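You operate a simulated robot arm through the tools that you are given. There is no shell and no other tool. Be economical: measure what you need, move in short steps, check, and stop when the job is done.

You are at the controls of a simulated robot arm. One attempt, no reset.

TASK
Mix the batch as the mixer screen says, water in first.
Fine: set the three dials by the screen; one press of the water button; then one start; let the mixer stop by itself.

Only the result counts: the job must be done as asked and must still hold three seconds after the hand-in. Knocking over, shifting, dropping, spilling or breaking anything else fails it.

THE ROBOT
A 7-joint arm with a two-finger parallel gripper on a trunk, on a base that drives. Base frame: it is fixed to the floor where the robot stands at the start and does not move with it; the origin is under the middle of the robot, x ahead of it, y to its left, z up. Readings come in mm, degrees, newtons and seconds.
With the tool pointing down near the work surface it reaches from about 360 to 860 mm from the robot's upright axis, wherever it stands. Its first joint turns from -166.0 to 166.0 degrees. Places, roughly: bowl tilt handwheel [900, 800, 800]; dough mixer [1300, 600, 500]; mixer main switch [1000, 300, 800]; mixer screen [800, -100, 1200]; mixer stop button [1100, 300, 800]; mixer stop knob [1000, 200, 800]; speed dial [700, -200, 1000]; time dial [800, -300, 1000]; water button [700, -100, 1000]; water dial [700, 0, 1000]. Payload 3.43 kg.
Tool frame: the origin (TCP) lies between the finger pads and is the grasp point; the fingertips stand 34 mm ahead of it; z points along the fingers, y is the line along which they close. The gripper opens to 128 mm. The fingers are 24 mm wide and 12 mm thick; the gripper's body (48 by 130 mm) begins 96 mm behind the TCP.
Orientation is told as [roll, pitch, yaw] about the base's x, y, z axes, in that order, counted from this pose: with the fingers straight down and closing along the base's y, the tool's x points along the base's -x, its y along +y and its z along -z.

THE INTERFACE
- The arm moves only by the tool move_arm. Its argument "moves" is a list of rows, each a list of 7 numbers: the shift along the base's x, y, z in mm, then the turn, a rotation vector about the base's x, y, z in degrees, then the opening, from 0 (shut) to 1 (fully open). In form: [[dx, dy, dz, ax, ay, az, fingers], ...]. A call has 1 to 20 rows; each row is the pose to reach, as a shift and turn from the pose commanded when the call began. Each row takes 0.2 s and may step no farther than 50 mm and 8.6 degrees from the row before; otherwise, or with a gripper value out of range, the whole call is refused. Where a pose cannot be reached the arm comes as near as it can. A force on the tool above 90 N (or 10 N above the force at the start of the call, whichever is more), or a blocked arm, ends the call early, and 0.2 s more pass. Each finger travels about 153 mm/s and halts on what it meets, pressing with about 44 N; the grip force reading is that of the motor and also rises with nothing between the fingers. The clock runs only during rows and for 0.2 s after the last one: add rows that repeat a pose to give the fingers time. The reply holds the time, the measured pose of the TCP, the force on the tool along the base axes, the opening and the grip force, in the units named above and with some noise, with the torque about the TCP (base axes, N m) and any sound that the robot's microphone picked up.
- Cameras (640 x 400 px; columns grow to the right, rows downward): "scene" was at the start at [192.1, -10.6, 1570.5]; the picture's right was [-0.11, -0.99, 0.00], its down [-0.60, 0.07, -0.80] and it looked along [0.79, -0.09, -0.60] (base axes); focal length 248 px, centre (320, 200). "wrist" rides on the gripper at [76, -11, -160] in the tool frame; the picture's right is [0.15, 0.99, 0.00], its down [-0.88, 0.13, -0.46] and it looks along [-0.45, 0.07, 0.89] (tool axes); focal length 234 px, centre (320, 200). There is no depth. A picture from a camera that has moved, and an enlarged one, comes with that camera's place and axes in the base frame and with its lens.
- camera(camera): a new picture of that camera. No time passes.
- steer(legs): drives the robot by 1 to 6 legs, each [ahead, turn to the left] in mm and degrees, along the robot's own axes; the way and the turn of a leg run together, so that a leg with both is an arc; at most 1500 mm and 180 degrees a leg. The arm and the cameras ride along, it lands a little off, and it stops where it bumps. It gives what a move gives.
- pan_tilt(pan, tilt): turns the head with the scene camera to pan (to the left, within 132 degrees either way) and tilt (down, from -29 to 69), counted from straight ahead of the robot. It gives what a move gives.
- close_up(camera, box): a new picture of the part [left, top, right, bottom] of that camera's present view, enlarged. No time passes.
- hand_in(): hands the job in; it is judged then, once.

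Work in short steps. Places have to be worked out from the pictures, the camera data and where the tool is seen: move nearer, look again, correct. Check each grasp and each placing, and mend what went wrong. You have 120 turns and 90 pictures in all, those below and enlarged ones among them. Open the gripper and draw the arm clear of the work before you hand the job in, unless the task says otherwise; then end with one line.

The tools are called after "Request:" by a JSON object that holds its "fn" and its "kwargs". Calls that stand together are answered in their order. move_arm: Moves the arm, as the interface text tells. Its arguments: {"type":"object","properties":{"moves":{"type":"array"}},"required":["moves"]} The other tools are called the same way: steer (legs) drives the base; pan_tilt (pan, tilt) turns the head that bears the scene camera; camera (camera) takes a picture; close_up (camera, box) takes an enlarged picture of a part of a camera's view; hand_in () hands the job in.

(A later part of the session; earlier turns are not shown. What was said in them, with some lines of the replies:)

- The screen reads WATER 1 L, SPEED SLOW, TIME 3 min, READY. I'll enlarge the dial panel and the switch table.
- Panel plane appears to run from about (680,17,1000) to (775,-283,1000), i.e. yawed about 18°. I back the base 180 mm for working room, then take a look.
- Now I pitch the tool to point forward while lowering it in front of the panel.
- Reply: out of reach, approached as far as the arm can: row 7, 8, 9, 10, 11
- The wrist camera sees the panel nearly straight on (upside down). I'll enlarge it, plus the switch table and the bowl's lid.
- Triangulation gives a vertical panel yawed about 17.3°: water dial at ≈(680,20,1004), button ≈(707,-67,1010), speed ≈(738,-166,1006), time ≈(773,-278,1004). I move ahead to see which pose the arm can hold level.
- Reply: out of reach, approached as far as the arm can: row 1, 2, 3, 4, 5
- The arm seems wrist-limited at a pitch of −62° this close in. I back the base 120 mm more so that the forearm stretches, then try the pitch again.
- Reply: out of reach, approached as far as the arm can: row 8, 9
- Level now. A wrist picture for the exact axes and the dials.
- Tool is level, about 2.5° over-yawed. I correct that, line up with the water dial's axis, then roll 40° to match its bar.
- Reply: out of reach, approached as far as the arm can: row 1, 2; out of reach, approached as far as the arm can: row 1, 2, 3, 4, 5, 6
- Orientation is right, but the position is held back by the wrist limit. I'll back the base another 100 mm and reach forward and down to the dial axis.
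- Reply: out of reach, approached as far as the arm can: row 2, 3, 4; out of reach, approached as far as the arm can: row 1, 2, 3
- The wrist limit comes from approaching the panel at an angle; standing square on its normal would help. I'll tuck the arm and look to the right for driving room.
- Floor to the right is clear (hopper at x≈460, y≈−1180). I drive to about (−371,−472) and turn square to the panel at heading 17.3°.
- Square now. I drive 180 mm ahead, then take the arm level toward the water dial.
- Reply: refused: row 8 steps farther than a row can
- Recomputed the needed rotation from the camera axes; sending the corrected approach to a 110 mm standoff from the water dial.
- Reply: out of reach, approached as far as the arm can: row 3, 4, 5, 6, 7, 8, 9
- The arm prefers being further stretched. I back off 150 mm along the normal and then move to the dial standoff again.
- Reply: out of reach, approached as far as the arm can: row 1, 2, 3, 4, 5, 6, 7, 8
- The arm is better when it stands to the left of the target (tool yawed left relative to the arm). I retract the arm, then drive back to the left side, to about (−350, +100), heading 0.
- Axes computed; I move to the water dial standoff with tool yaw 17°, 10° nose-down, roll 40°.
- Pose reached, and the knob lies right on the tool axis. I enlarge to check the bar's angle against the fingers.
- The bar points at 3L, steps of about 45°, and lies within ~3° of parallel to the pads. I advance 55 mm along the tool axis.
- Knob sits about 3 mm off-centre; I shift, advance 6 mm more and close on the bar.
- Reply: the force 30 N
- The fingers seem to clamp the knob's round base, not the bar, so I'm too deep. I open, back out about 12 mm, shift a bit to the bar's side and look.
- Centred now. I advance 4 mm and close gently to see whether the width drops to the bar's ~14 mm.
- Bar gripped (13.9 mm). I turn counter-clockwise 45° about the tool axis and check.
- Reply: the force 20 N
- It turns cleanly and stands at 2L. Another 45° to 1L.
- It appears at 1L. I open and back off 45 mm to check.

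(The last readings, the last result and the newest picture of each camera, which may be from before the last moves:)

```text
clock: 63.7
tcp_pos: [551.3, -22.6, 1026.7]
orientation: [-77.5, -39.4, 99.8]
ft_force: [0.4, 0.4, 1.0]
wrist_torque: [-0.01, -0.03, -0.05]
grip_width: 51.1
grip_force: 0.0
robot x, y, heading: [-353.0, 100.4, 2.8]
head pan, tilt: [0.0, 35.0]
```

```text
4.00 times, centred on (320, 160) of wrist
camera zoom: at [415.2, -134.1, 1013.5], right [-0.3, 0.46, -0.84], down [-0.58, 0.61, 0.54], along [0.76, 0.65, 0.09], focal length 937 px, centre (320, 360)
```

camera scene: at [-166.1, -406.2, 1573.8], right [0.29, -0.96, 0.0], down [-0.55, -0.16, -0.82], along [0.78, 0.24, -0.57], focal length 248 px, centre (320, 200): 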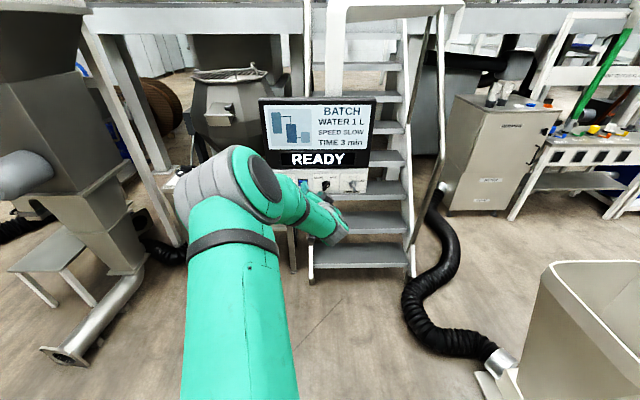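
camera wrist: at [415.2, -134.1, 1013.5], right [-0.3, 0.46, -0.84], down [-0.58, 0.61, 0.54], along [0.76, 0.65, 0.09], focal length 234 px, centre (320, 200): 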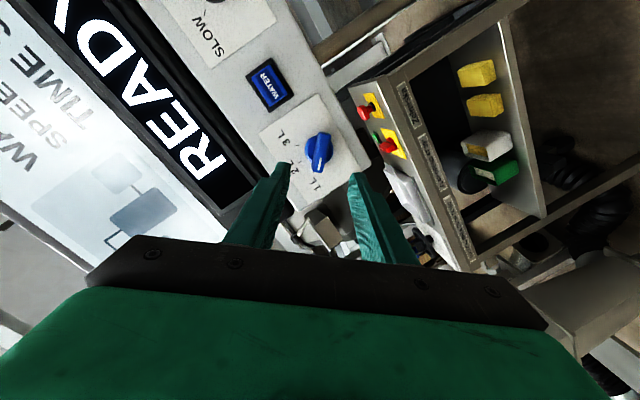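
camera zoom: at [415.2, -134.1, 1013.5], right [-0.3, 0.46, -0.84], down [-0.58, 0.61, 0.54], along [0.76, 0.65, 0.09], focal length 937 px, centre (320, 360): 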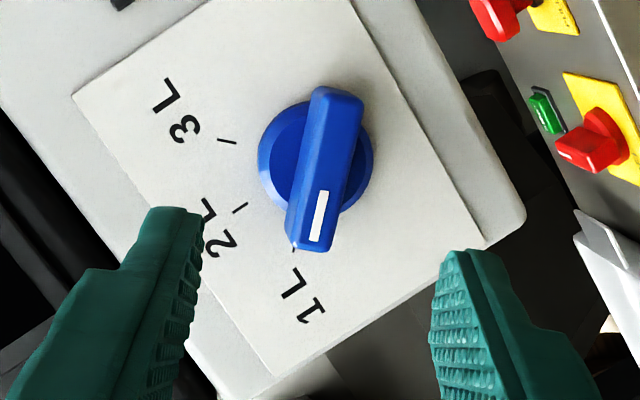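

Water is at 1L. Next I drive the base over for the speed and time dials: back off, shift right about 230 mm, return.

Request:
{"fn": "steer", "kwargs": {"legs": [[-150, 0], [0, -75], [240, 0], [0, 75], [100, 0]]}}

Request:
{"fn": "camera", "kwargs": {"camera": "wrist"}}

Request:
{"fn": "camera", "kwargs": {"camera": "scene"}}

```text
clock: 74.5
tcp_pos: [577.7, -232.6, 1026.2]
orientation: [-77.4, -39.4, 100.9]
ft_force: [-0.2, 1.1, 0.3]
wrist_torque: [0.0, -0.02, 0.04]
grip_width: 51.1
grip_force: 0.2
robot x, y, heading: [-328.8, -128.2, 3.9]
head pan, tilt: [0.0, 35.0]
```

```text
54 pictures are left
camera wrist: at [443.9, -346.8, 1013.2], right [-0.31, 0.45, -0.84], down [-0.6, 0.6, 0.54], along [0.74, 0.66, 0.09], focal length 234 px, centre (320, 200)
```

wrist: 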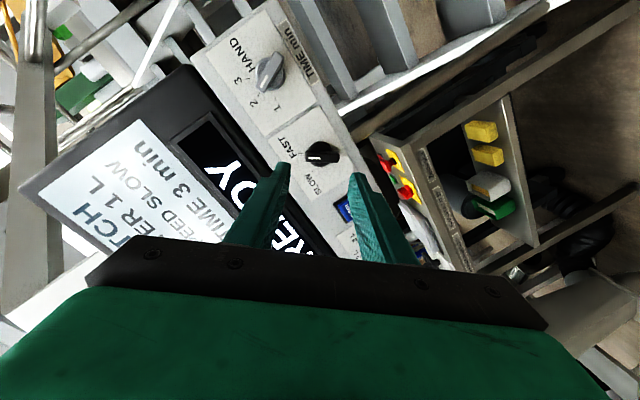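

```text
53 pictures are left
camera scene: at [-135.3, -116.2, 1573.8], right [0.07, -1.0, 0.0], down [-0.57, -0.04, -0.82], along [0.82, 0.06, -0.57], focal length 248 px, centre (320, 200)
```

scene: 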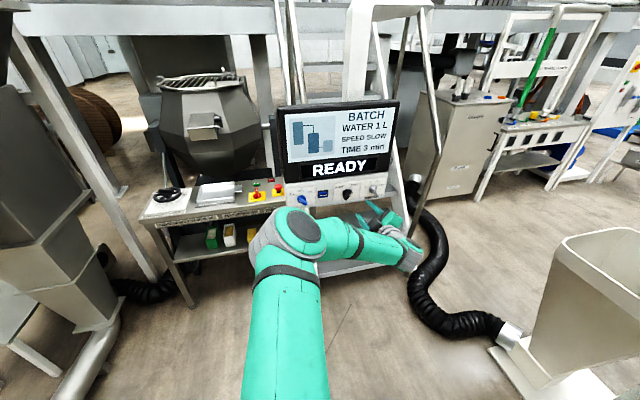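

Request:
{"fn": "close_up", "kwargs": {"camera": "wrist", "box": [220, 30, 380, 130]}}

Request:
{"fn": "close_up", "kwargs": {"camera": "wrist", "box": [240, 110, 400, 210]}}

```text
4.00 times, centred on (300, 80) of wrist
camera zoom: at [443.9, -346.8, 1013.2], right [-0.31, 0.45, -0.84], down [-0.6, 0.6, 0.54], along [0.74, 0.66, 0.09], focal length 937 px, centre (400, 680)
```

zoom: 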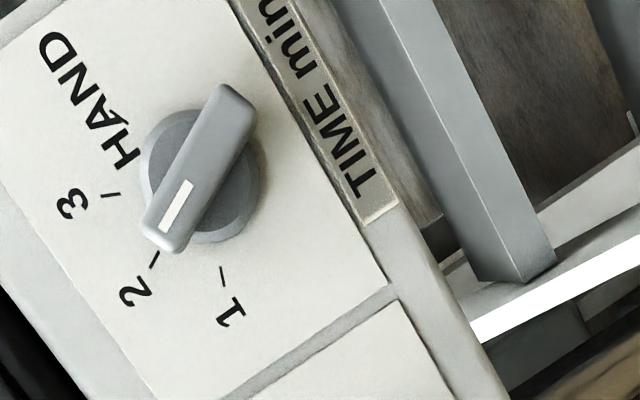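

```text
4.00 times, centred on (320, 160) of wrist
camera zoom: at [443.9, -346.8, 1013.2], right [-0.31, 0.45, -0.84], down [-0.6, 0.6, 0.54], along [0.74, 0.66, 0.09], focal length 937 px, centre (320, 360)
```

zoom: 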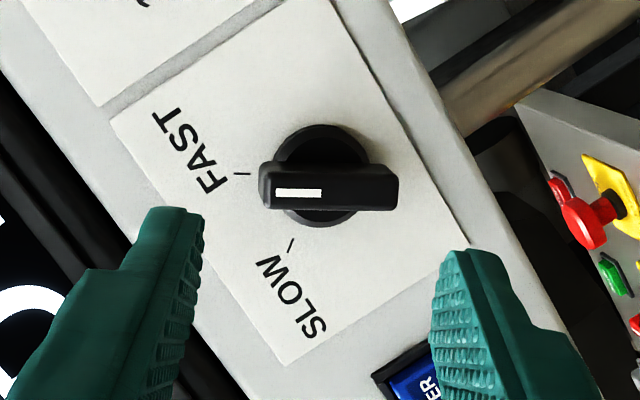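

Time pointer is on 2 (needs one step clockwise to 3) and speed on FAST (needs about 60° counter-clockwise). I drive 40 mm ahead and bring the tool to the speed dial axis, rolling +78° to suit its bar.

Request:
{"fn": "steer", "kwargs": {"legs": [[40, 0]]}}

Request:
{"fn": "move_arm", "kwargs": {"moves": [[2, 3, 0, 7.3, 2.4, -1.3, 0.5], [4, 6, 0, 14.6, 4.8, -2.6, 0.5], [6, 9, 0, 21.9, 7.2, -4.0, 0.5], [8, 12, -1, 29.2, 9.6, -5.3, 0.5], [10, 16, -1, 36.5, 12, -6.6, 0.5], [12, 19, -1, 43.7, 14.4, -7.9, 0.5], [15, 22, -1, 51, 16.8, -9.2, 0.5], [18, 26, -2, 58.3, 19.2, -10.6, 0.5], [20, 29, -2, 65.6, 21.6, -11.9, 0.5], [22, 32, -2, 72.9, 24, -13.2, 0.5], [22, 32, -2, 72.9, 24, -13.2, 0.5]]}}

Request:
{"fn": "close_up", "kwargs": {"camera": "wrist", "box": [240, 110, 400, 210]}}

```text
clock: 75.4
tcp_pos: [618.4, -229.2, 1025.4]
orientation: [-77.4, -39.4, 101.0]
ft_force: [-0.6, -0.1, -0.4]
wrist_torque: [0.03, 0.01, 0.01]
grip_width: 51.2
grip_force: 0.0
robot x, y, heading: [-289.1, -131.4, 4.1]
head pan, tilt: [0.0, 35.0]
```

```text
clock: 77.8
tcp_pos: [639.8, -196.5, 1024.4]
orientation: [71.3, -60.8, -55.2]
ft_force: [-0.1, -0.6, -0.3]
wrist_torque: [0.0, -0.01, 0.01]
grip_width: 63.9
grip_force: 0.1
robot x, y, heading: [-292.0, -127.5, 4.2]
head pan, tilt: [0.0, 35.0]
```

```text
4.00 times, centred on (320, 160) of wrist
camera zoom: at [471.2, -225.4, 978.1], right [-0.25, 0.91, 0.33], down [-0.21, -0.38, 0.9], along [0.95, 0.15, 0.28], focal length 937 px, centre (320, 360)
```

zoom: 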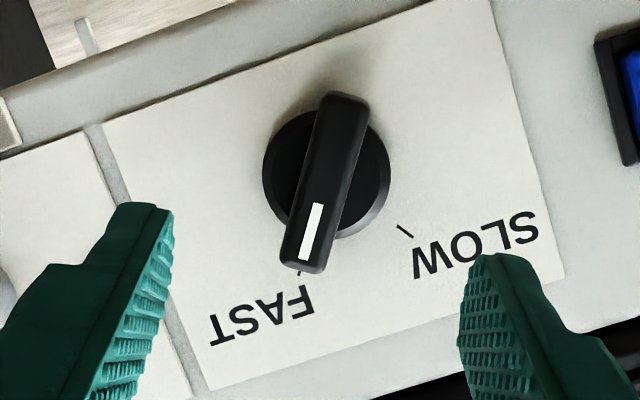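

Reached cleanly; knob about 2 mm right and 3 mm up of my axis. I correct, advance 42 mm and close.

Request:
{"fn": "move_arm", "kwargs": {"moves": [[0.2, 3.1, -2.4, 2.8, 0.9, -0.5, 0.4], [20, 9.6, -5.8, 2.8, 0.9, -0.5, 0.35], [39.8, 16.1, -9.3, 2.8, 0.9, -0.5, 0.35], [39.8, 16.1, -9.3, 2.8, 0.9, -0.5, 0.25], [39.8, 16.1, -9.3, 2.8, 0.9, -0.5, 0.15], [39.8, 16.1, -9.3, 2.8, 0.9, -0.5, 0.08], [39.8, 16.1, -9.3, 2.8, 0.9, -0.5, 0.08]]}}

Request:
{"fn": "close_up", "kwargs": {"camera": "wrist", "box": [240, 130, 400, 230]}}

```text
clock: 79.4
tcp_pos: [680.2, -181.6, 1015.0]
orientation: [72.6, -58.0, -57.1]
ft_force: [4.4, -11.0, -3.3]
wrist_torque: [-0.01, -0.07, -0.04]
grip_width: 13.2
grip_force: 45.1
robot x, y, heading: [-288.3, -124.3, 4.2]
head pan, tilt: [0.0, 35.0]
```

```text
4.00 times, centred on (320, 180) of wrist
camera zoom: at [509.7, -206.7, 969.8], right [-0.23, 0.9, 0.38], down [-0.2, -0.42, 0.88], along [0.95, 0.13, 0.28], focal length 937 px, centre (320, 280)
```

zoom: 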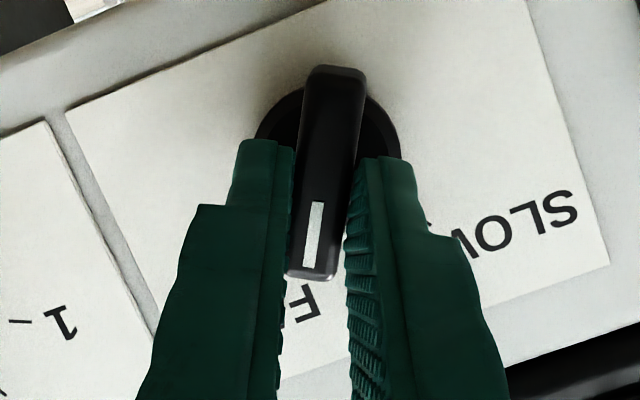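

Gripped (13.2 mm). Turning 68° counter-clockwise toward SLOW.

Request:
{"fn": "move_arm", "kwargs": {"moves": [[-0.1, 0.2, 0, -7.1, -2.3, 1.25, 0.08], [-0.1, 0.4, 0, -14.2, -4.6, 2.5, 0.08], [-0.2, 0.6, 0, -21.4, -7, 3.7, 0.08], [-0.2, 0.8, 0, -28.5, -9.3, 5, 0.08], [-0.3, 1, 0, -35.6, -11.7, 6.2, 0.08], [-0.3, 1.1, 0, -42.8, -14, 7.5, 0.08], [-0.4, 1.2, 0, -49.9, -16.3, 8.7, 0.08], [-0.4, 1.3, 0, -57, -18.7, 10, 0.08], [-0.4, 1.4, 0, -64.1, -21, 11.2, 0.08], [-0.4, 1.4, 0, -64.1, -21, 11.2, 0.08]]}}

Request:
{"fn": "close_up", "kwargs": {"camera": "wrist", "box": [240, 130, 400, 230]}}

```text
clock: 81.6
tcp_pos: [679.1, -177.4, 1016.0]
orientation: [-74.7, -51.5, 96.7]
ft_force: [-13.3, -0.6, -3.7]
wrist_torque: [1.21, 0.11, -0.09]
grip_width: 13.7
grip_force: 44.8
robot x, y, heading: [-289.1, -128.4, 4.2]
head pan, tilt: [0.0, 35.0]
```

```text
4.00 times, centred on (320, 180) of wrist
camera zoom: at [539.4, -284.1, 987.9], right [-0.33, 0.62, -0.71], down [-0.54, 0.49, 0.69], along [0.78, 0.61, 0.17], focal length 937 px, centre (320, 280)
```

zoom: 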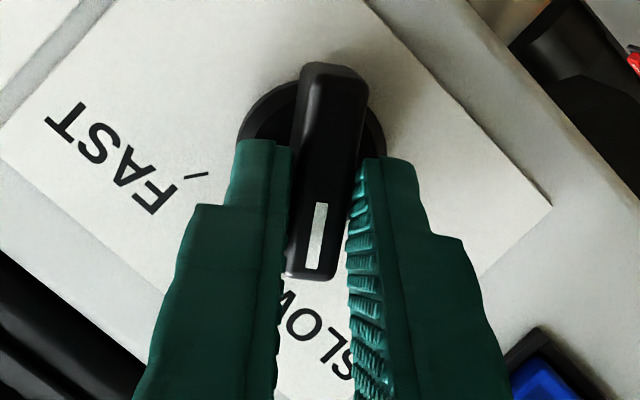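

Looks at SLOW; release and back off to check.

Request:
{"fn": "move_arm", "kwargs": {"moves": [[0, 0, 0, 0, 0, 0, 0.3], [0, 0, 0, 0, 0, 0, 0.35], [-20, -6, 4, 0, 0, 0, 0.4], [-50, -15, 9, 0, 0, 0, 0.4], [-65, -21, 11, 0, 0, 0, 0.4], [-65, -21, 11, 0, 0, 0, 0.4]]}}

Request:
{"fn": "close_up", "kwargs": {"camera": "wrist", "box": [240, 110, 400, 210]}}

Request:
{"fn": "camera", "kwargs": {"camera": "wrist"}}

```text
clock: 83.0
tcp_pos: [616.5, -200.4, 1027.1]
orientation: [-74.8, -51.5, 96.5]
ft_force: [0.1, -0.4, 0.1]
wrist_torque: [0.01, 0.05, -0.01]
grip_width: 51.2
grip_force: 0.0
robot x, y, heading: [-285.1, -121.6, 4.2]
head pan, tilt: [0.0, 35.0]
```

```text
4.00 times, centred on (320, 160) of wrist
camera zoom: at [475.9, -305.5, 1000.2], right [-0.33, 0.62, -0.71], down [-0.53, 0.49, 0.69], along [0.78, 0.61, 0.17], focal length 937 px, centre (320, 360)
```

zoom: 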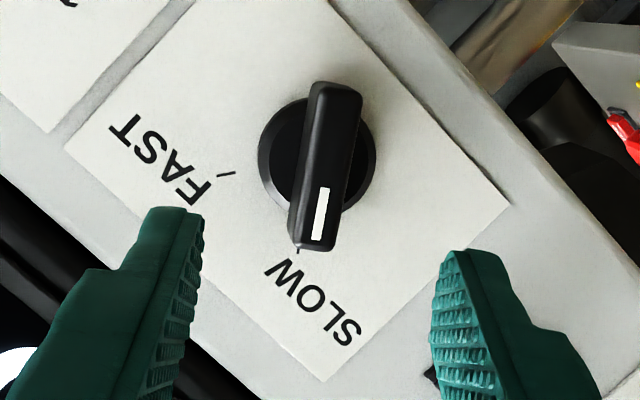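

```text
46 pictures are left
camera wrist: at [475.9, -305.5, 1000.2], right [-0.33, 0.62, -0.71], down [-0.53, 0.49, 0.69], along [0.78, 0.61, 0.17], focal length 234 px, centre (320, 200)
```

wrist: 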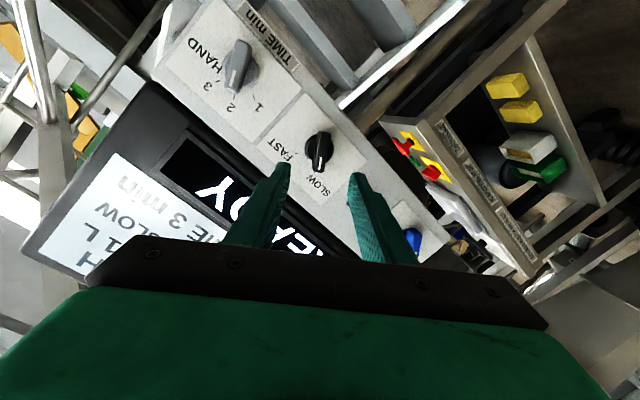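

Speed is on SLOW. Now the time dial: drive 30 mm ahead and slide to its axis, roll +10°.

Request:
{"fn": "steer", "kwargs": {"legs": [[30, 0]]}}

Request:
{"fn": "move_arm", "kwargs": {"moves": [[7, -28, -1, 2.3, 0.8, -0.4, 0.5], [14, -56, -3, 4.7, 1.6, -0.8, 0.5], [21, -84, -4, 7, 2.4, -1.2, 0.5], [28, -113, -6, 9.4, 3.2, -1.7, 0.5], [28, -113, -6, 9.4, 3.2, -1.7, 0.5]]}}

Request:
{"fn": "close_up", "kwargs": {"camera": "wrist", "box": [240, 110, 400, 210]}}

Request:
{"fn": "camera", "kwargs": {"camera": "scene"}}

```text
clock: 83.8
tcp_pos: [645.2, -198.4, 1027.4]
orientation: [-74.8, -51.6, 96.5]
ft_force: [0.6, -0.5, 0.4]
wrist_torque: [-0.01, 0.02, -0.02]
grip_width: 51.4
grip_force: 0.0
robot x, y, heading: [-261.5, -120.9, 3.9]
head pan, tilt: [0.0, 35.0]
```

```text
clock: 85.0
tcp_pos: [676.2, -311.6, 1021.6]
orientation: [-70.1, -61.1, 91.0]
ft_force: [-0.4, -0.2, -0.7]
wrist_torque: [0.0, 0.01, -0.03]
grip_width: 63.9
grip_force: 0.0
robot x, y, heading: [-260.7, -124.2, 3.8]
head pan, tilt: [0.0, 35.0]
```

```text
4.00 times, centred on (320, 160) of wrist
camera zoom: at [530.7, -407.1, 985.8], right [-0.35, 0.74, -0.58], down [-0.48, 0.39, 0.79], along [0.81, 0.55, 0.22], focal length 937 px, centre (320, 360)
```

zoom: 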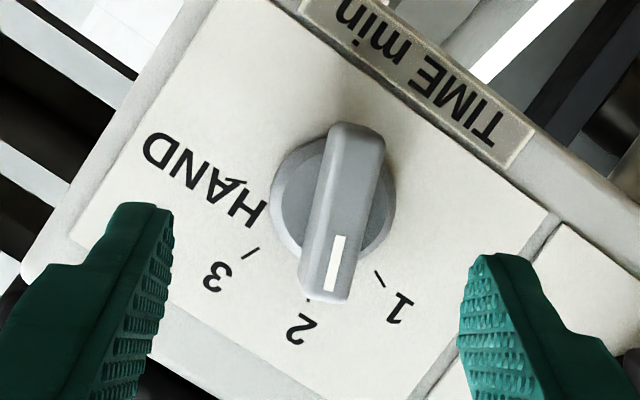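

```text
44 pictures are left
camera scene: at [-66.0, -111.4, 1573.8], right [0.07, -1.0, 0.0], down [-0.57, -0.04, -0.82], along [0.82, 0.06, -0.57], focal length 248 px, centre (320, 200)
```

scene: 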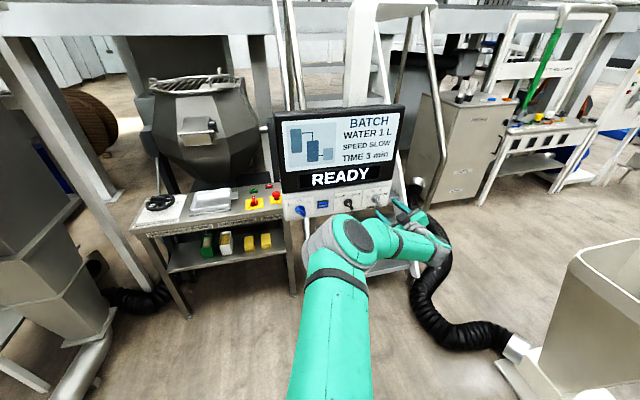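

Bar is parallel to the pads; knob ~4 mm to image right and ~3 mm down. I correct, advance 43 mm and close.

Request:
{"fn": "move_arm", "kwargs": {"moves": [[-2.6, 4, -0.3, 0, 0, 0, 0.4], [17, 10.5, -4, 0, 0, 0, 0.35], [37.9, 17.4, -7.5, 0, 0, 0, 0.35], [37.9, 17.4, -7.5, 0, 0, 0, 0.25], [37.9, 17.4, -7.5, 0, 0, 0, 0.15], [37.9, 17.4, -7.5, 0, 0, 0, 0.08], [37.9, 17.4, -7.5, 0, 0, 0, 0.08]]}}

Request:
{"fn": "close_up", "kwargs": {"camera": "wrist", "box": [240, 130, 400, 230]}}

```text
clock: 86.7
tcp_pos: [711.4, -293.6, 1013.8]
orientation: [-70.0, -61.1, 90.9]
ft_force: [-7.6, 6.8, -4.8]
wrist_torque: [0.08, -0.06, 0.28]
grip_width: 12.8
grip_force: 44.9
robot x, y, heading: [-258.3, -128.9, 3.8]
head pan, tilt: [0.0, 35.0]
```

```text
4.00 times, centred on (320, 180) of wrist
camera zoom: at [566.0, -388.8, 978.3], right [-0.35, 0.74, -0.58], down [-0.48, 0.39, 0.79], along [0.81, 0.55, 0.22], focal length 937 px, centre (320, 280)
```

zoom: 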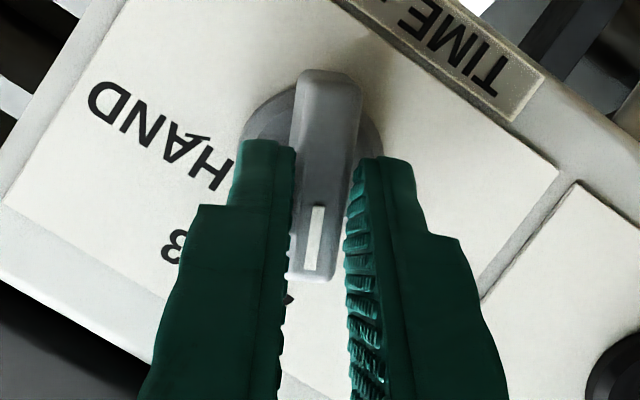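

Gripped. Turning clockwise 43° to 3.

Request:
{"fn": "move_arm", "kwargs": {"moves": [[0, -0.1, 0, 6.75, 2.2, -1.2, 0.08], [0, -0.3, 0, 13.5, 4.5, -2.4, 0.08], [0.1, -0.4, 0, 20.2, 6.7, -3.6, 0.08], [0.1, -0.5, 0, 27, 8.9, -4.8, 0.08], [0.2, -0.7, 0, 33.8, 11.2, -6, 0.08], [0.2, -0.8, 0, 40.5, 13.4, -7.2, 0.08], [0.2, -0.8, 0, 40.5, 13.4, -7.2, 0.08]]}}

Request:
{"fn": "move_arm", "kwargs": {"moves": [[0, 0, 0, 0, 0, 0, 0.3], [0, 0, 0, 0, 0, 0, 0.35], [-20, -6, 4, 0, 0, 0, 0.4], [-50, -15, 9, 0, 0, 0, 0.4], [-65, -21, 11, 0, 0, 0, 0.4], [-65, -21, 11, 0, 0, 0, 0.4]]}}

Request:
{"fn": "close_up", "kwargs": {"camera": "wrist", "box": [240, 110, 400, 210]}}

```text
clock: 88.2
tcp_pos: [711.2, -293.9, 1014.7]
orientation: [58.9, -71.6, -41.9]
ft_force: [-18.9, 19.2, -8.4]
wrist_torque: [-0.12, 0.88, 1.11]
grip_width: 13.1
grip_force: 44.9
robot x, y, heading: [-259.2, -122.0, 4.2]
head pan, tilt: [0.0, 35.0]
```

```text
clock: 89.7
tcp_pos: [645.0, -316.4, 1027.0]
orientation: [58.8, -71.6, -41.7]
ft_force: [-0.5, -0.3, 0.6]
wrist_torque: [0.03, 0.01, -0.05]
grip_width: 51.4
grip_force: 0.0
robot x, y, heading: [-260.4, -124.2, 4.4]
head pan, tilt: [0.0, 35.0]
```

```text
4.00 times, centred on (320, 160) of wrist
camera zoom: at [480.9, -360.6, 977.8], right [-0.29, 0.95, 0.13], down [-0.25, -0.2, 0.95], along [0.92, 0.24, 0.3], focal length 937 px, centre (320, 360)
```

zoom: 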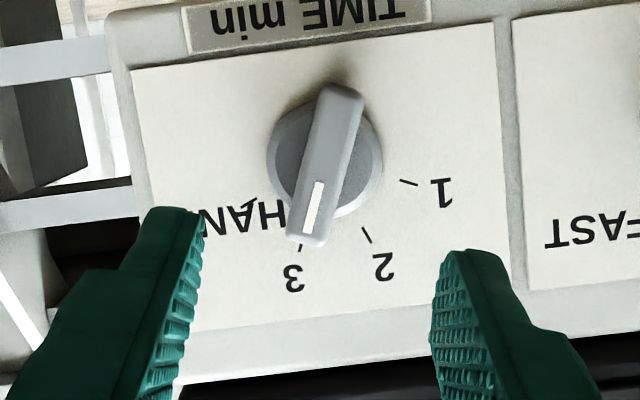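

All three dials are set: 1 L, SLOW, 3. Before pressing anything I'll look at the main switch and buttons on the table.

Request:
{"fn": "close_up", "kwargs": {"camera": "scene", "box": [230, 175, 310, 225]}}

Request:
{"fn": "close_up", "kwargs": {"camera": "wrist", "box": [340, 40, 640, 228]}}

```text
8.00 times, centred on (270, 200) of scene
camera zoom: at [-66.0, -111.3, 1573.8], right [0.07, -1.0, 0.0], down [-0.57, -0.04, -0.82], along [0.82, 0.06, -0.57], focal length 1987 px, centre (720, 200)
```

zoom: 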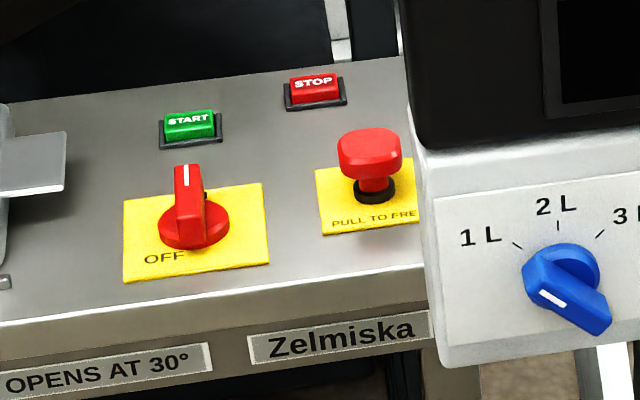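

```text
2.13 times, centred on (490, 134) of wrist
camera zoom: at [480.9, -360.6, 977.8], right [-0.29, 0.95, 0.13], down [-0.25, -0.2, 0.95], along [0.92, 0.24, 0.3], focal length 498 px, centre (-42, 340)
```

zoom: 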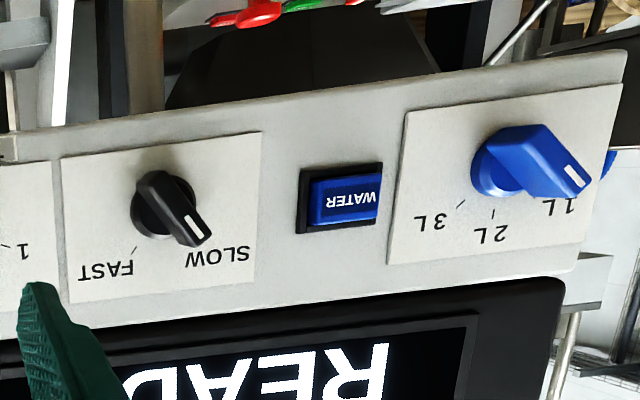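

All consistent; READY is lit. I shift the base left about 140 mm (back, angled back, forward) for the water button.

Request:
{"fn": "steer", "kwargs": {"legs": [[-100, 0], [0, -29], [-310, 0], [0, 29], [310, 0]]}}

Request:
{"fn": "camera", "kwargs": {"camera": "wrist"}}

```text
clock: 97.4
tcp_pos: [569.0, -180.8, 1027.5]
orientation: [58.8, -71.6, -42.4]
ft_force: [0.0, -0.4, 0.1]
wrist_torque: [-0.04, 0.0, 0.0]
grip_width: 51.2
grip_force: 0.0
robot x, y, heading: [-334.1, 23.7, 3.8]
head pan, tilt: [0.0, 35.0]
```

```text
39 pictures are left
camera wrist: at [404.0, -222.2, 977.8], right [-0.28, 0.95, 0.13], down [-0.26, -0.2, 0.95], along [0.92, 0.23, 0.3], focal length 234 px, centre (320, 200)
```

wrist: 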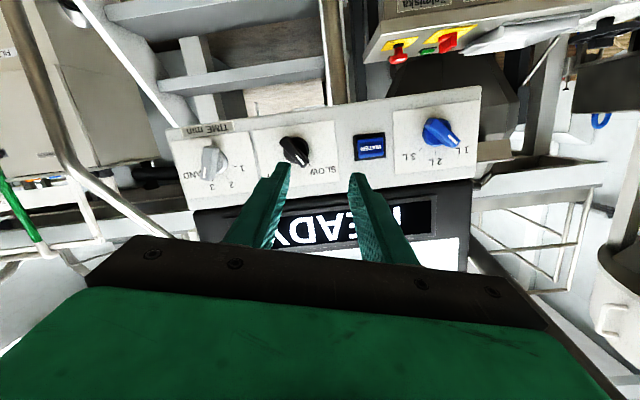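

Button face computed at ≈(703,−67,1012). I close the fingers, level the roll, and come to 25 mm before it.

Request:
{"fn": "move_arm", "kwargs": {"moves": [[15, 24, -1, -3.8, -1.2, 0.7, 0.2], [30, 48, -3, -7.5, -2.4, 1.35, 0.0], [50, 72, -4, -11.3, -3.6, 2.0, 0.0], [78.6, 96.3, -5.5, -15, -4.8, 2.7, 0.0], [78.6, 96.3, -5.5, -15, -4.8, 2.7, 0.0]]}}

Request:
{"fn": "camera", "kwargs": {"camera": "wrist"}}

Request:
{"fn": "close_up", "kwargs": {"camera": "wrist", "box": [240, 110, 400, 210]}}

```text
clock: 98.6
tcp_pos: [645.9, -83.9, 1020.8]
orientation: [-1.4, -80.6, 19.1]
ft_force: [-0.1, 0.4, 0.2]
wrist_torque: [0.01, 0.01, 0.04]
grip_width: 0.0
grip_force: 32.5
robot x, y, heading: [-336.6, 21.2, 3.7]
head pan, tilt: [0.0, 35.0]
```

```text
38 pictures are left
camera wrist: at [487.9, -146.7, 972.2], right [-0.33, 0.93, -0.15], down [-0.33, 0.03, 0.94], along [0.89, 0.36, 0.3], focal length 234 px, centre (320, 200)
```

wrist: 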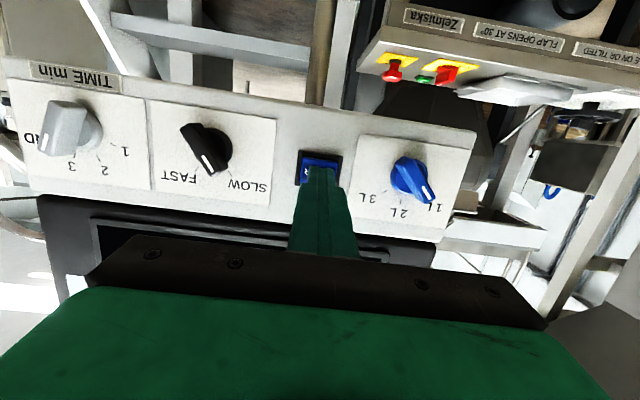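

```text
4.00 times, centred on (320, 160) of wrist
camera zoom: at [487.9, -146.7, 972.2], right [-0.33, 0.93, -0.15], down [-0.33, 0.03, 0.94], along [0.89, 0.36, 0.3], focal length 937 px, centre (320, 360)
```

zoom: 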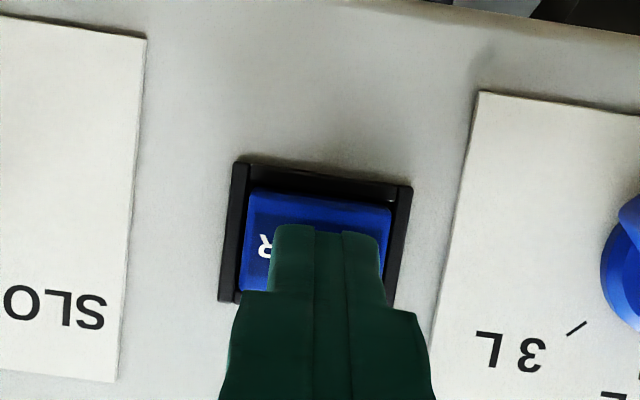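

Slightly low by 3 mm; I correct upward and advance 22 mm along the tool axis.

Request:
{"fn": "move_arm", "kwargs": {"moves": [[-1, 0.1, 2.8, 0, 0, 0, 0], [9, 3.4, 1, 0, 0, 0, 0], [19.7, 6.7, -0.9, 0, 0, 0, 0], [19.7, 6.7, -0.9, 0, 0, 0, 0]]}}

Request:
{"fn": "close_up", "kwargs": {"camera": "wrist", "box": [240, 110, 400, 210]}}

```text
clock: 99.6
tcp_pos: [665.2, -77.1, 1021.4]
orientation: [-1.1, -80.6, 19.0]
ft_force: [-33.6, 0.2, 6.6]
wrist_torque: [0.04, -0.45, 0.32]
grip_width: 0.0
grip_force: 33.0
robot x, y, heading: [-333.7, 21.9, 3.9]
head pan, tilt: [0.0, 35.0]
heard: click
```

```text
4.00 times, centred on (320, 160) of wrist
camera zoom: at [507.2, -140.0, 972.2], right [-0.33, 0.93, -0.15], down [-0.33, 0.03, 0.94], along [0.89, 0.36, 0.3], focal length 937 px, centre (320, 360)
```

zoom: 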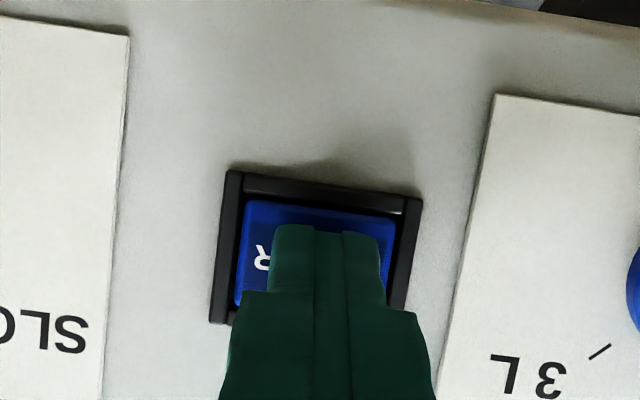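

A click was heard at 34 N: pressed once. I withdraw and look at the screen.

Request:
{"fn": "move_arm", "kwargs": {"moves": [[-20, -6.5, 4, 0, 0, 0, 0], [-50, -16, 9, 0, 0, 0, 0], [-90, -28, 15, 0, 0, 0, 0], [-90, -28, 15, 0, 0, 0, 0]]}}

Request:
{"fn": "camera", "kwargs": {"camera": "scene"}}

```text
clock: 100.6
tcp_pos: [576.6, -105.1, 1037.7]
orientation: [-1.0, -80.6, 18.8]
ft_force: [-1.0, -0.3, 0.0]
wrist_torque: [0.01, -0.02, -0.01]
grip_width: 0.0
grip_force: 33.3
robot x, y, heading: [-333.6, 24.1, 3.5]
head pan, tilt: [0.0, 35.0]
```

```text
35 pictures are left
camera scene: at [-140.1, 33.5, 1573.8], right [0.06, -1.0, 0.0], down [-0.57, -0.04, -0.82], along [0.82, 0.05, -0.57], focal length 248 px, centre (320, 200)
```

scene: 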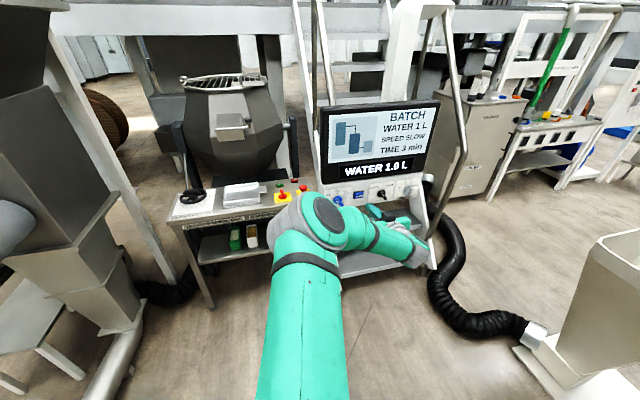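

The screen now shows WATER 1.0 L. Next I look at START and the main switch from here to triangulate.

Request:
{"fn": "close_up", "kwargs": {"camera": "scene", "box": [250, 165, 330, 215]}}

Request:
{"fn": "close_up", "kwargs": {"camera": "wrist", "box": [340, 20, 500, 120]}}

```text
8.00 times, centred on (290, 190) of scene
camera zoom: at [-140.1, 33.5, 1573.8], right [0.06, -1.0, 0.0], down [-0.57, -0.04, -0.82], along [0.82, 0.05, -0.57], focal length 1987 px, centre (560, 280)
```

zoom: 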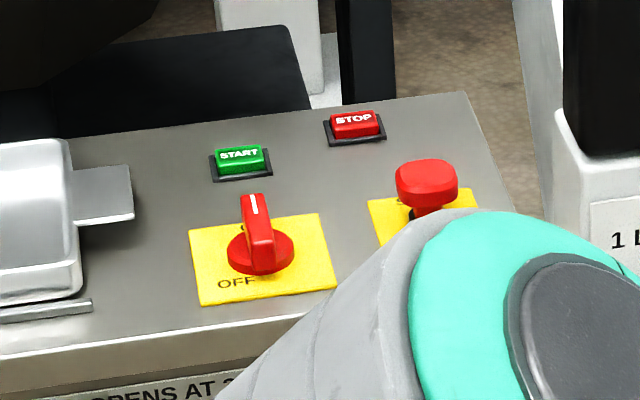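

```text
4.00 times, centred on (420, 70) of wrist
camera zoom: at [419.5, -168.2, 988.5], right [-0.33, 0.93, -0.15], down [-0.33, 0.03, 0.94], along [0.89, 0.36, 0.3], focal length 937 px, centre (-80, 720)
```

zoom: 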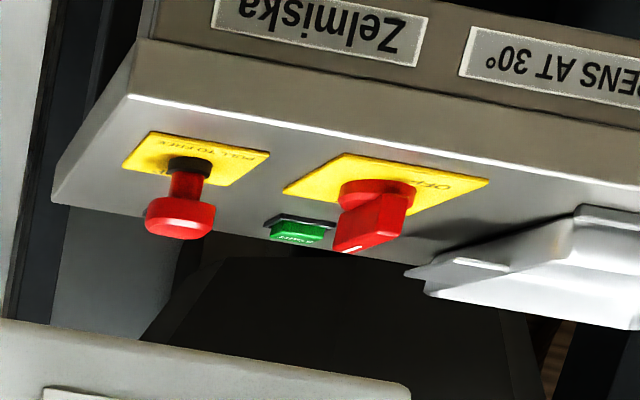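

START triangulates to about (1081, 343, 815). I retract the arm to a tool-down carry pose, then drive to about (260, 380).

Request:
{"fn": "move_arm", "kwargs": {"moves": [[-32, 20, 15, -1.75, 5.65, 0, 0], [-64, 41, 29, -3.5, 11.3, 0, 0], [-97, 61, 44, -5.3, 17, 0, 0], [-129, 82, 59, -7, 22.6, 0, 0], [-161, 102, 73, -8.8, 28.2, 0, 0], [-193, 123, 88, -10.5, 33.9, 0, 0], [-225, 143, 103, -12.3, 39.5, 0, 0], [-257, 164, 118, -14, 45.2, 0, 0], [-290, 184, 132, -15.8, 50.8, 0, 0], [-322, 205, 147, -17.5, 56.5, 0, 0], [-354, 225, 162, -19.3, 62, 0, 0], [-354, 225, 162, -19.3, 62, 0, 0]]}}

Request:
{"fn": "steer", "kwargs": {"legs": [[0, 27.3], [692, 0], [0, -31]]}}

Request:
{"fn": "camera", "kwargs": {"camera": "scene"}}

Request:
{"fn": "camera", "kwargs": {"camera": "wrist"}}

```text
clock: 103.2
tcp_pos: [222.3, 118.1, 1199.1]
orientation: [0.5, -15.7, 17.5]
ft_force: [0.2, -0.8, 0.0]
wrist_torque: [0.04, 0.02, 0.0]
grip_width: 0.2
grip_force: 33.2
robot x, y, heading: [-333.2, 19.7, 3.6]
head pan, tilt: [0.0, 35.0]
```

```text
clock: 110.2
tcp_pos: [824.8, 426.8, 1197.4]
orientation: [0.4, -15.8, 13.0]
ft_force: [0.8, -0.1, 0.1]
wrist_torque: [-0.01, 0.02, 0.0]
grip_width: 0.0
grip_force: 33.4
robot x, y, heading: [263.1, 378.3, -1.3]
head pan, tilt: [0.0, 35.0]
```

```text
32 pictures are left
camera scene: at [456.3, 371.0, 1573.8], right [-0.02, -1.0, 0.0], down [-0.57, 0.01, -0.82], along [0.82, -0.01, -0.57], focal length 248 px, centre (320, 200)
```

scene: 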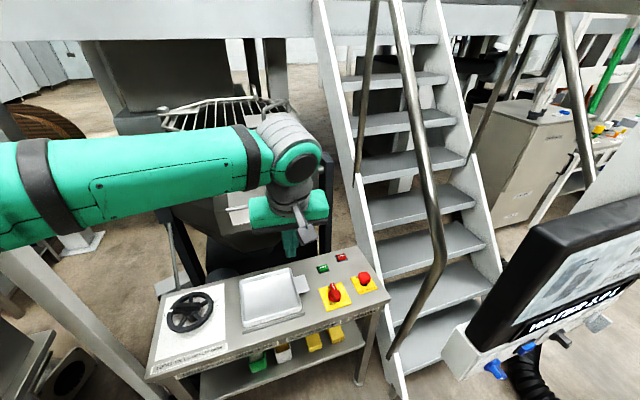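

```text
31 pictures are left
camera wrist: at [715.1, 389.1, 1330.5], right [-0.36, 0.93, -0.03], down [0.68, 0.29, 0.68], along [0.64, 0.22, -0.73], focal length 234 px, centre (320, 200)
```

wrist: 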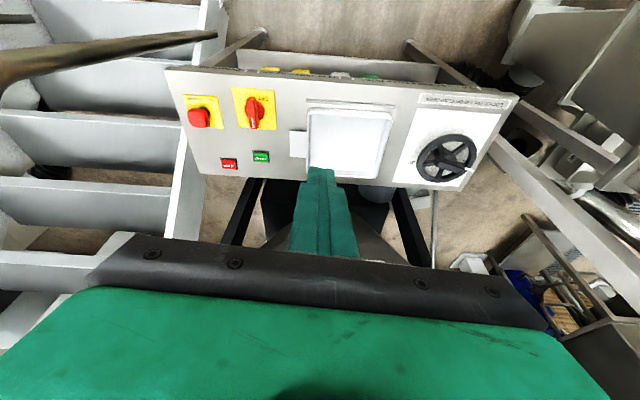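

Request:
{"fn": "close_up", "kwargs": {"camera": "wrist", "box": [170, 75, 330, 175]}}

Request:
{"fn": "close_up", "kwargs": {"camera": "scene", "box": [300, 240, 396, 300]}}

```text
4.00 times, centred on (250, 125) of wrist
camera zoom: at [715.1, 389.1, 1330.5], right [-0.36, 0.93, -0.03], down [0.68, 0.29, 0.68], along [0.64, 0.22, -0.73], focal length 937 px, centre (600, 500)
```

zoom: 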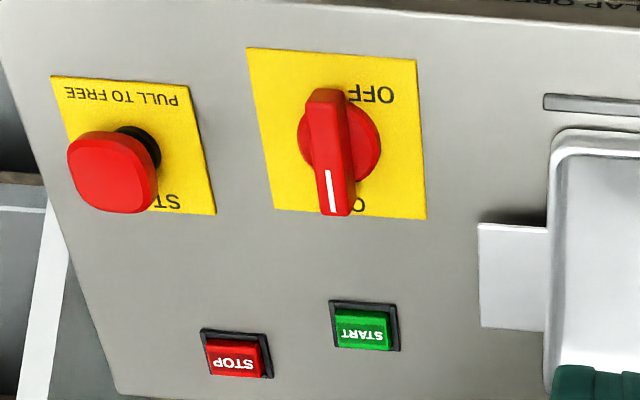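

```text
6.67 times, centred on (348, 270) of scene
camera zoom: at [456.3, 371.0, 1573.8], right [-0.02, -1.0, 0.0], down [-0.57, 0.01, -0.82], along [0.82, -0.01, -0.57], focal length 1656 px, centre (133, -267)
```

zoom: 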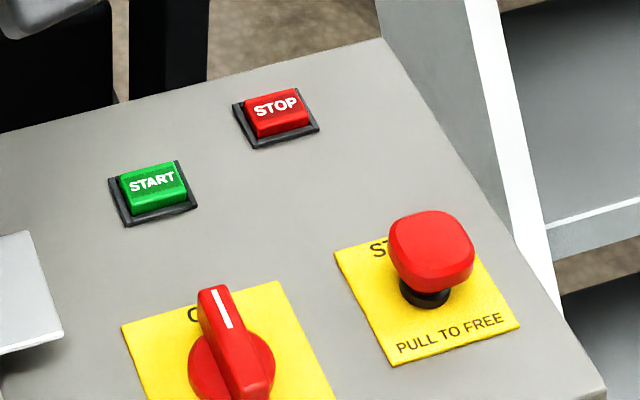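

The main switch points to ON and READY logic is live. START at ≈(1083, 346, 820). I bring the closed fingertips to about 50 mm above it.

Request:
{"fn": "move_arm", "kwargs": {"moves": [[24, -9, -30, 0, 0, 0, 0], [47, -17, -59, 0, 0, 0, 0], [71, -26, -89, 0, 0, 0, 0], [94, -34, -118, 0, 0, 0, 0], [118, -43, -148, 0, 0, 0, 0], [142, -52, -178, 0, 0, 0, 0], [165, -60, -207, 0, 0, 0, 0], [189, -69, -237, 0, 0, 0, 0], [212, -77, -266, 0, 0, 0, 0], [236, -86, -296, 0, 0, 0, 0], [236, -86, -296, 0, 0, 0, 0]]}}

Request:
{"fn": "camera", "kwargs": {"camera": "wrist"}}

Request:
{"fn": "camera", "kwargs": {"camera": "scene"}}

```text
clock: 112.6
tcp_pos: [1062.7, 341.4, 901.0]
orientation: [0.4, -15.7, 12.9]
ft_force: [0.3, -1.0, -0.2]
wrist_torque: [0.0, 0.01, -0.01]
grip_width: 0.3
grip_force: 32.8
robot x, y, heading: [261.4, 375.2, -0.9]
head pan, tilt: [0.0, 35.0]
```

```text
28 pictures are left
camera wrist: at [951.1, 303.7, 1034.0], right [-0.36, 0.93, -0.03], down [0.68, 0.29, 0.68], along [0.64, 0.22, -0.73], focal length 234 px, centre (320, 200)
```

wrist: 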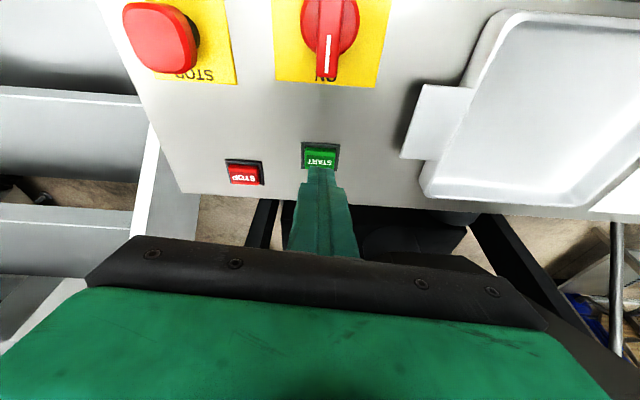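

```text
27 pictures are left
camera scene: at [456.3, 371.0, 1573.8], right [-0.02, -1.0, 0.0], down [-0.57, 0.01, -0.82], along [0.82, -0.01, -0.57], focal length 248 px, centre (320, 200)
```

scene: 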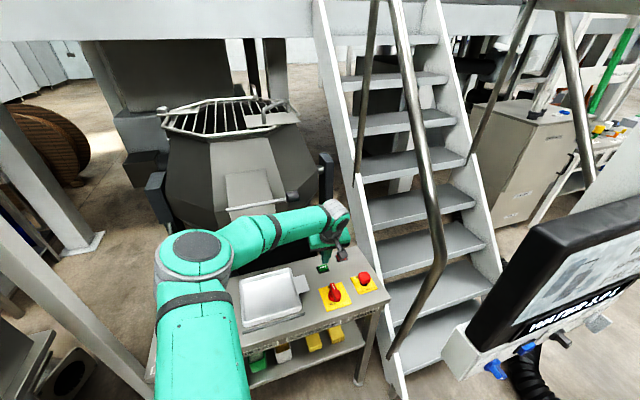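

Fingertip axis falls right on START and the switch reads ON. I go down 42 mm along the tool axis.

Request:
{"fn": "move_arm", "kwargs": {"moves": [[4, 1, -14, 0, 0, 0, 0], [8, 1.9, -28, 0, 0, 0, 0], [11.1, 2.6, -40.4, 0, 0, 0, 0], [11.1, 2.6, -40.4, 0, 0, 0, 0]]}}

Request:
{"fn": "close_up", "kwargs": {"camera": "wrist", "box": [240, 110, 400, 210]}}

```text
clock: 113.6
tcp_pos: [1071.0, 344.9, 861.8]
orientation: [0.5, -15.7, 13.0]
ft_force: [0.3, -0.2, 0.1]
wrist_torque: [0.02, -0.02, 0.02]
grip_width: 0.2
grip_force: 32.8
robot x, y, heading: [263.2, 377.4, -1.3]
head pan, tilt: [0.0, 35.0]
```

```text
4.00 times, centred on (320, 160) of wrist
camera zoom: at [961.0, 307.1, 994.7], right [-0.36, 0.93, -0.03], down [0.68, 0.29, 0.68], along [0.64, 0.22, -0.73], focal length 937 px, centre (320, 360)
```

zoom: 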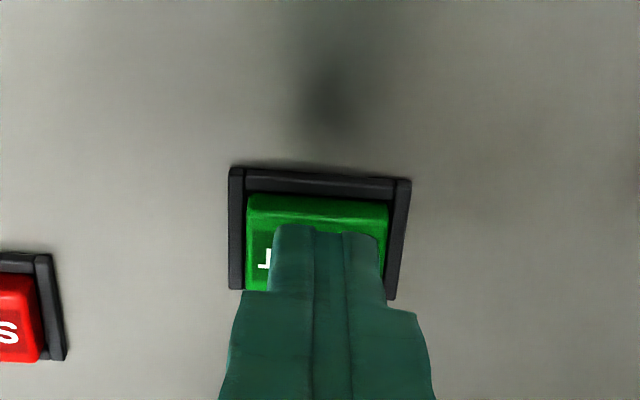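

About 24 mm still to go and 3 mm short in the forward direction. I correct and press.

Request:
{"fn": "move_arm", "kwargs": {"moves": [[2.9, 0.7, 0.8, 0, 0, 0, 0], [5.8, 1.3, -9.8, 0, 0, 0, 0], [8.7, 2, -20.4, 0, 0, 0, 0], [8.7, 2, -20.4, 0, 0, 0, 0]]}}

```text
clock: 114.6
tcp_pos: [1080.5, 345.6, 841.4]
orientation: [0.3, -15.8, 13.0]
ft_force: [-5.2, -0.3, 9.9]
wrist_torque: [-0.02, 0.17, -0.01]
grip_width: 0.0
grip_force: 33.1
robot x, y, heading: [262.3, 377.5, -0.7]
head pan, tilt: [0.0, 35.0]
heard: click
```

A click was heard. I withdraw and look at the screen.

Request:
{"fn": "move_arm", "kwargs": {"moves": [[-5, -1, 20, 0, 0, 0, 0], [-15, -3, 60, 0, 0, 0, 0], [-25, -5, 100, 0, 0, 0, 0], [-45, 10, 145, 0, 0, 0, 0], [-75, 20, 180, 0, 0, 0, 0], [-105, 30, 215, 0, 0, 0, 0]]}}

Request:
{"fn": "close_up", "kwargs": {"camera": "scene", "box": [448, 220, 640, 340]}}

Request:
{"fn": "camera", "kwargs": {"camera": "scene"}}

```text
refused: row 4 steps farther than a row can; nothing moved
```

```text
3.33 times, centred on (544, 280) of scene
camera zoom: at [455.9, 371.0, 1573.9], right [-0.02, -1.0, 0.0], down [-0.57, 0.01, -0.82], along [0.82, -0.01, -0.57], focal length 828 px, centre (-427, -67)
```

zoom: 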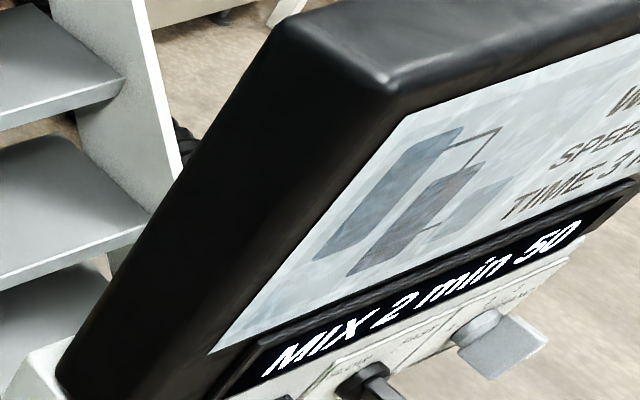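

```text
24 pictures are left
camera scene: at [455.9, 371.0, 1573.9], right [-0.02, -1.0, 0.0], down [-0.57, 0.01, -0.82], along [0.82, -0.01, -0.57], focal length 248 px, centre (320, 200)
```

scene: 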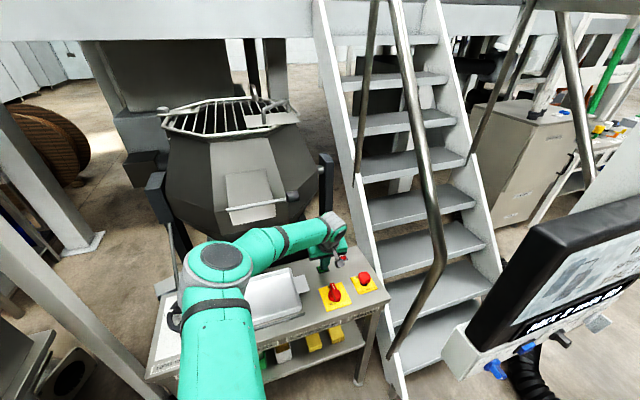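

The screen shows "MIX 2 min 50": it is mixing. I withdraw upward.

Request:
{"fn": "move_arm", "kwargs": {"moves": [[-5, -1, 20, 0, 0, 0, 0], [-15, -3, 60, 0, 0, 0, 0], [-25, -5, 100, 0, 0, 0, 0], [-40, 3, 135, 0, 0, 0, 0], [-65, 12, 170, 0, 0, 0, 0], [-90, 20, 200, 0, 0, 0, 0], [-120, 25, 235, 0, 0, 0, 0], [-150, 30, 260, 0, 0, 0, 0.2], [-180, 35, 280, 0, 0, 0, 0.5], [-200, 40, 300, 0, 0, 0, 0.5]]}}

Request:
{"fn": "close_up", "kwargs": {"camera": "scene", "box": [448, 220, 640, 340]}}

```text
clock: 116.8
tcp_pos: [880.2, 385.3, 1141.0]
orientation: [0.5, -15.6, 13.0]
ft_force: [0.1, -0.5, 0.6]
wrist_torque: [-0.02, -0.03, -0.02]
grip_width: 64.1
grip_force: 0.0
robot x, y, heading: [261.0, 378.1, -1.0]
head pan, tilt: [0.0, 35.0]
```

```text
3.33 times, centred on (544, 280) of scene
camera zoom: at [456.5, 371.0, 1573.8], right [-0.02, -1.0, 0.0], down [-0.57, 0.01, -0.82], along [0.82, -0.01, -0.57], focal length 828 px, centre (-427, -67)
```

zoom: 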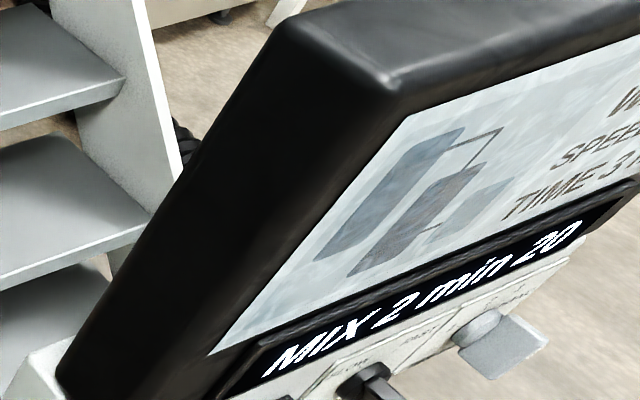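

Countdown runs fast (about 14× clock). I wait roughly 12 s with idle rows.

Request:
{"fn": "move_arm", "kwargs": {"moves": [[0, 0, 0, 0, 0, 0, 0.5], [0, 0, 0, 0, 0, 0, 0.5], [0, 0, 0, 0, 0, 0, 0.5], [0, 0, 0, 0, 0, 0, 0.5], [0, 0, 0, 0, 0, 0, 0.5], [0, 0, 0, 0, 0, 0, 0.5], [0, 0, 0, 0, 0, 0, 0.5], [0, 0, 0, 0, 0, 0, 0.5], [0, 0, 0, 0, 0, 0, 0.5], [0, 0, 0, 0, 0, 0, 0.5], [0, 0, 0, 0, 0, 0, 0.5], [0, 0, 0, 0, 0, 0, 0.5], [0, 0, 0, 0, 0, 0, 0.5], [0, 0, 0, 0, 0, 0, 0.5], [0, 0, 0, 0, 0, 0, 0.5], [0, 0, 0, 0, 0, 0, 0.5], [0, 0, 0, 0, 0, 0, 0.5], [0, 0, 0, 0, 0, 0, 0.5], [0, 0, 0, 0, 0, 0, 0.5], [0, 0, 0, 0, 0, 0, 0.5]]}}

Request:
{"fn": "move_arm", "kwargs": {"moves": [[0, 0, 0, 0, 0, 0, 0.5], [0, 0, 0, 0, 0, 0, 0.5], [0, 0, 0, 0, 0, 0, 0.5], [0, 0, 0, 0, 0, 0, 0.5], [0, 0, 0, 0, 0, 0, 0.5], [0, 0, 0, 0, 0, 0, 0.5], [0, 0, 0, 0, 0, 0, 0.5], [0, 0, 0, 0, 0, 0, 0.5], [0, 0, 0, 0, 0, 0, 0.5], [0, 0, 0, 0, 0, 0, 0.5], [0, 0, 0, 0, 0, 0, 0.5], [0, 0, 0, 0, 0, 0, 0.5], [0, 0, 0, 0, 0, 0, 0.5], [0, 0, 0, 0, 0, 0, 0.5], [0, 0, 0, 0, 0, 0, 0.5], [0, 0, 0, 0, 0, 0, 0.5], [0, 0, 0, 0, 0, 0, 0.5], [0, 0, 0, 0, 0, 0, 0.5], [0, 0, 0, 0, 0, 0, 0.5], [0, 0, 0, 0, 0, 0, 0.5]]}}

Request:
{"fn": "move_arm", "kwargs": {"moves": [[0, 0, 0, 0, 0, 0, 0.5], [0, 0, 0, 0, 0, 0, 0.5], [0, 0, 0, 0, 0, 0, 0.5], [0, 0, 0, 0, 0, 0, 0.5], [0, 0, 0, 0, 0, 0, 0.5], [0, 0, 0, 0, 0, 0, 0.5], [0, 0, 0, 0, 0, 0, 0.5], [0, 0, 0, 0, 0, 0, 0.5], [0, 0, 0, 0, 0, 0, 0.5], [0, 0, 0, 0, 0, 0, 0.5], [0, 0, 0, 0, 0, 0, 0.5], [0, 0, 0, 0, 0, 0, 0.5], [0, 0, 0, 0, 0, 0, 0.5], [0, 0, 0, 0, 0, 0, 0.5], [0, 0, 0, 0, 0, 0, 0.5], [0, 0, 0, 0, 0, 0, 0.5], [0, 0, 0, 0, 0, 0, 0.5], [0, 0, 0, 0, 0, 0, 0.5], [0, 0, 0, 0, 0, 0, 0.5], [0, 0, 0, 0, 0, 0, 0.5]]}}

Request:
{"fn": "close_up", "kwargs": {"camera": "scene", "box": [448, 220, 640, 340]}}

```text
clock: 121.0
tcp_pos: [880.0, 384.9, 1141.0]
orientation: [0.6, -15.7, 13.0]
ft_force: [-0.3, 1.0, -0.6]
wrist_torque: [0.0, 0.03, 0.0]
grip_width: 64.1
grip_force: 0.0
robot x, y, heading: [258.7, 375.7, -1.2]
head pan, tilt: [0.0, 35.0]
```

```text
clock: 125.2
tcp_pos: [881.7, 385.2, 1140.5]
orientation: [0.5, -15.7, 13.0]
ft_force: [0.6, -0.2, 0.2]
wrist_torque: [0.02, -0.03, 0.01]
grip_width: 64.0
grip_force: 0.0
robot x, y, heading: [260.0, 373.2, -0.8]
head pan, tilt: [0.0, 35.0]
```

```text
clock: 129.4
tcp_pos: [879.8, 385.6, 1140.9]
orientation: [0.4, -15.8, 13.0]
ft_force: [0.1, 0.3, 0.1]
wrist_torque: [-0.03, -0.02, 0.0]
grip_width: 63.9
grip_force: 0.0
robot x, y, heading: [260.3, 374.7, -0.7]
head pan, tilt: [0.0, 35.0]
```

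```text
3.33 times, centred on (544, 280) of scene
camera zoom: at [456.3, 371.1, 1573.8], right [-0.02, -1.0, 0.0], down [-0.57, 0.01, -0.82], along [0.82, -0.01, -0.57], focal length 828 px, centre (-427, -67)
```

zoom: 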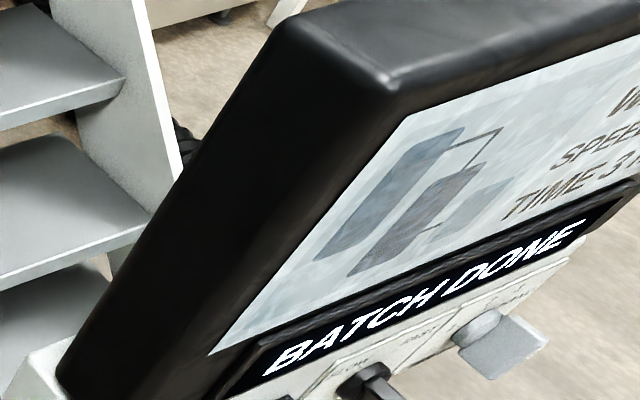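

The screen reads BATCH DONE; the mixer stopped by itself, the gripper is open and the arm is clear. Handing in.

Request:
{"fn": "hand_in", "kwargs": {}}

```text
The job is handed in.
```

The batch is mixed and the job is handed in: dials set to 1 L, SLOW and 3 min, water pressed once, then one start. The mixer stopped by itself and the screen reads BATCH DONE.
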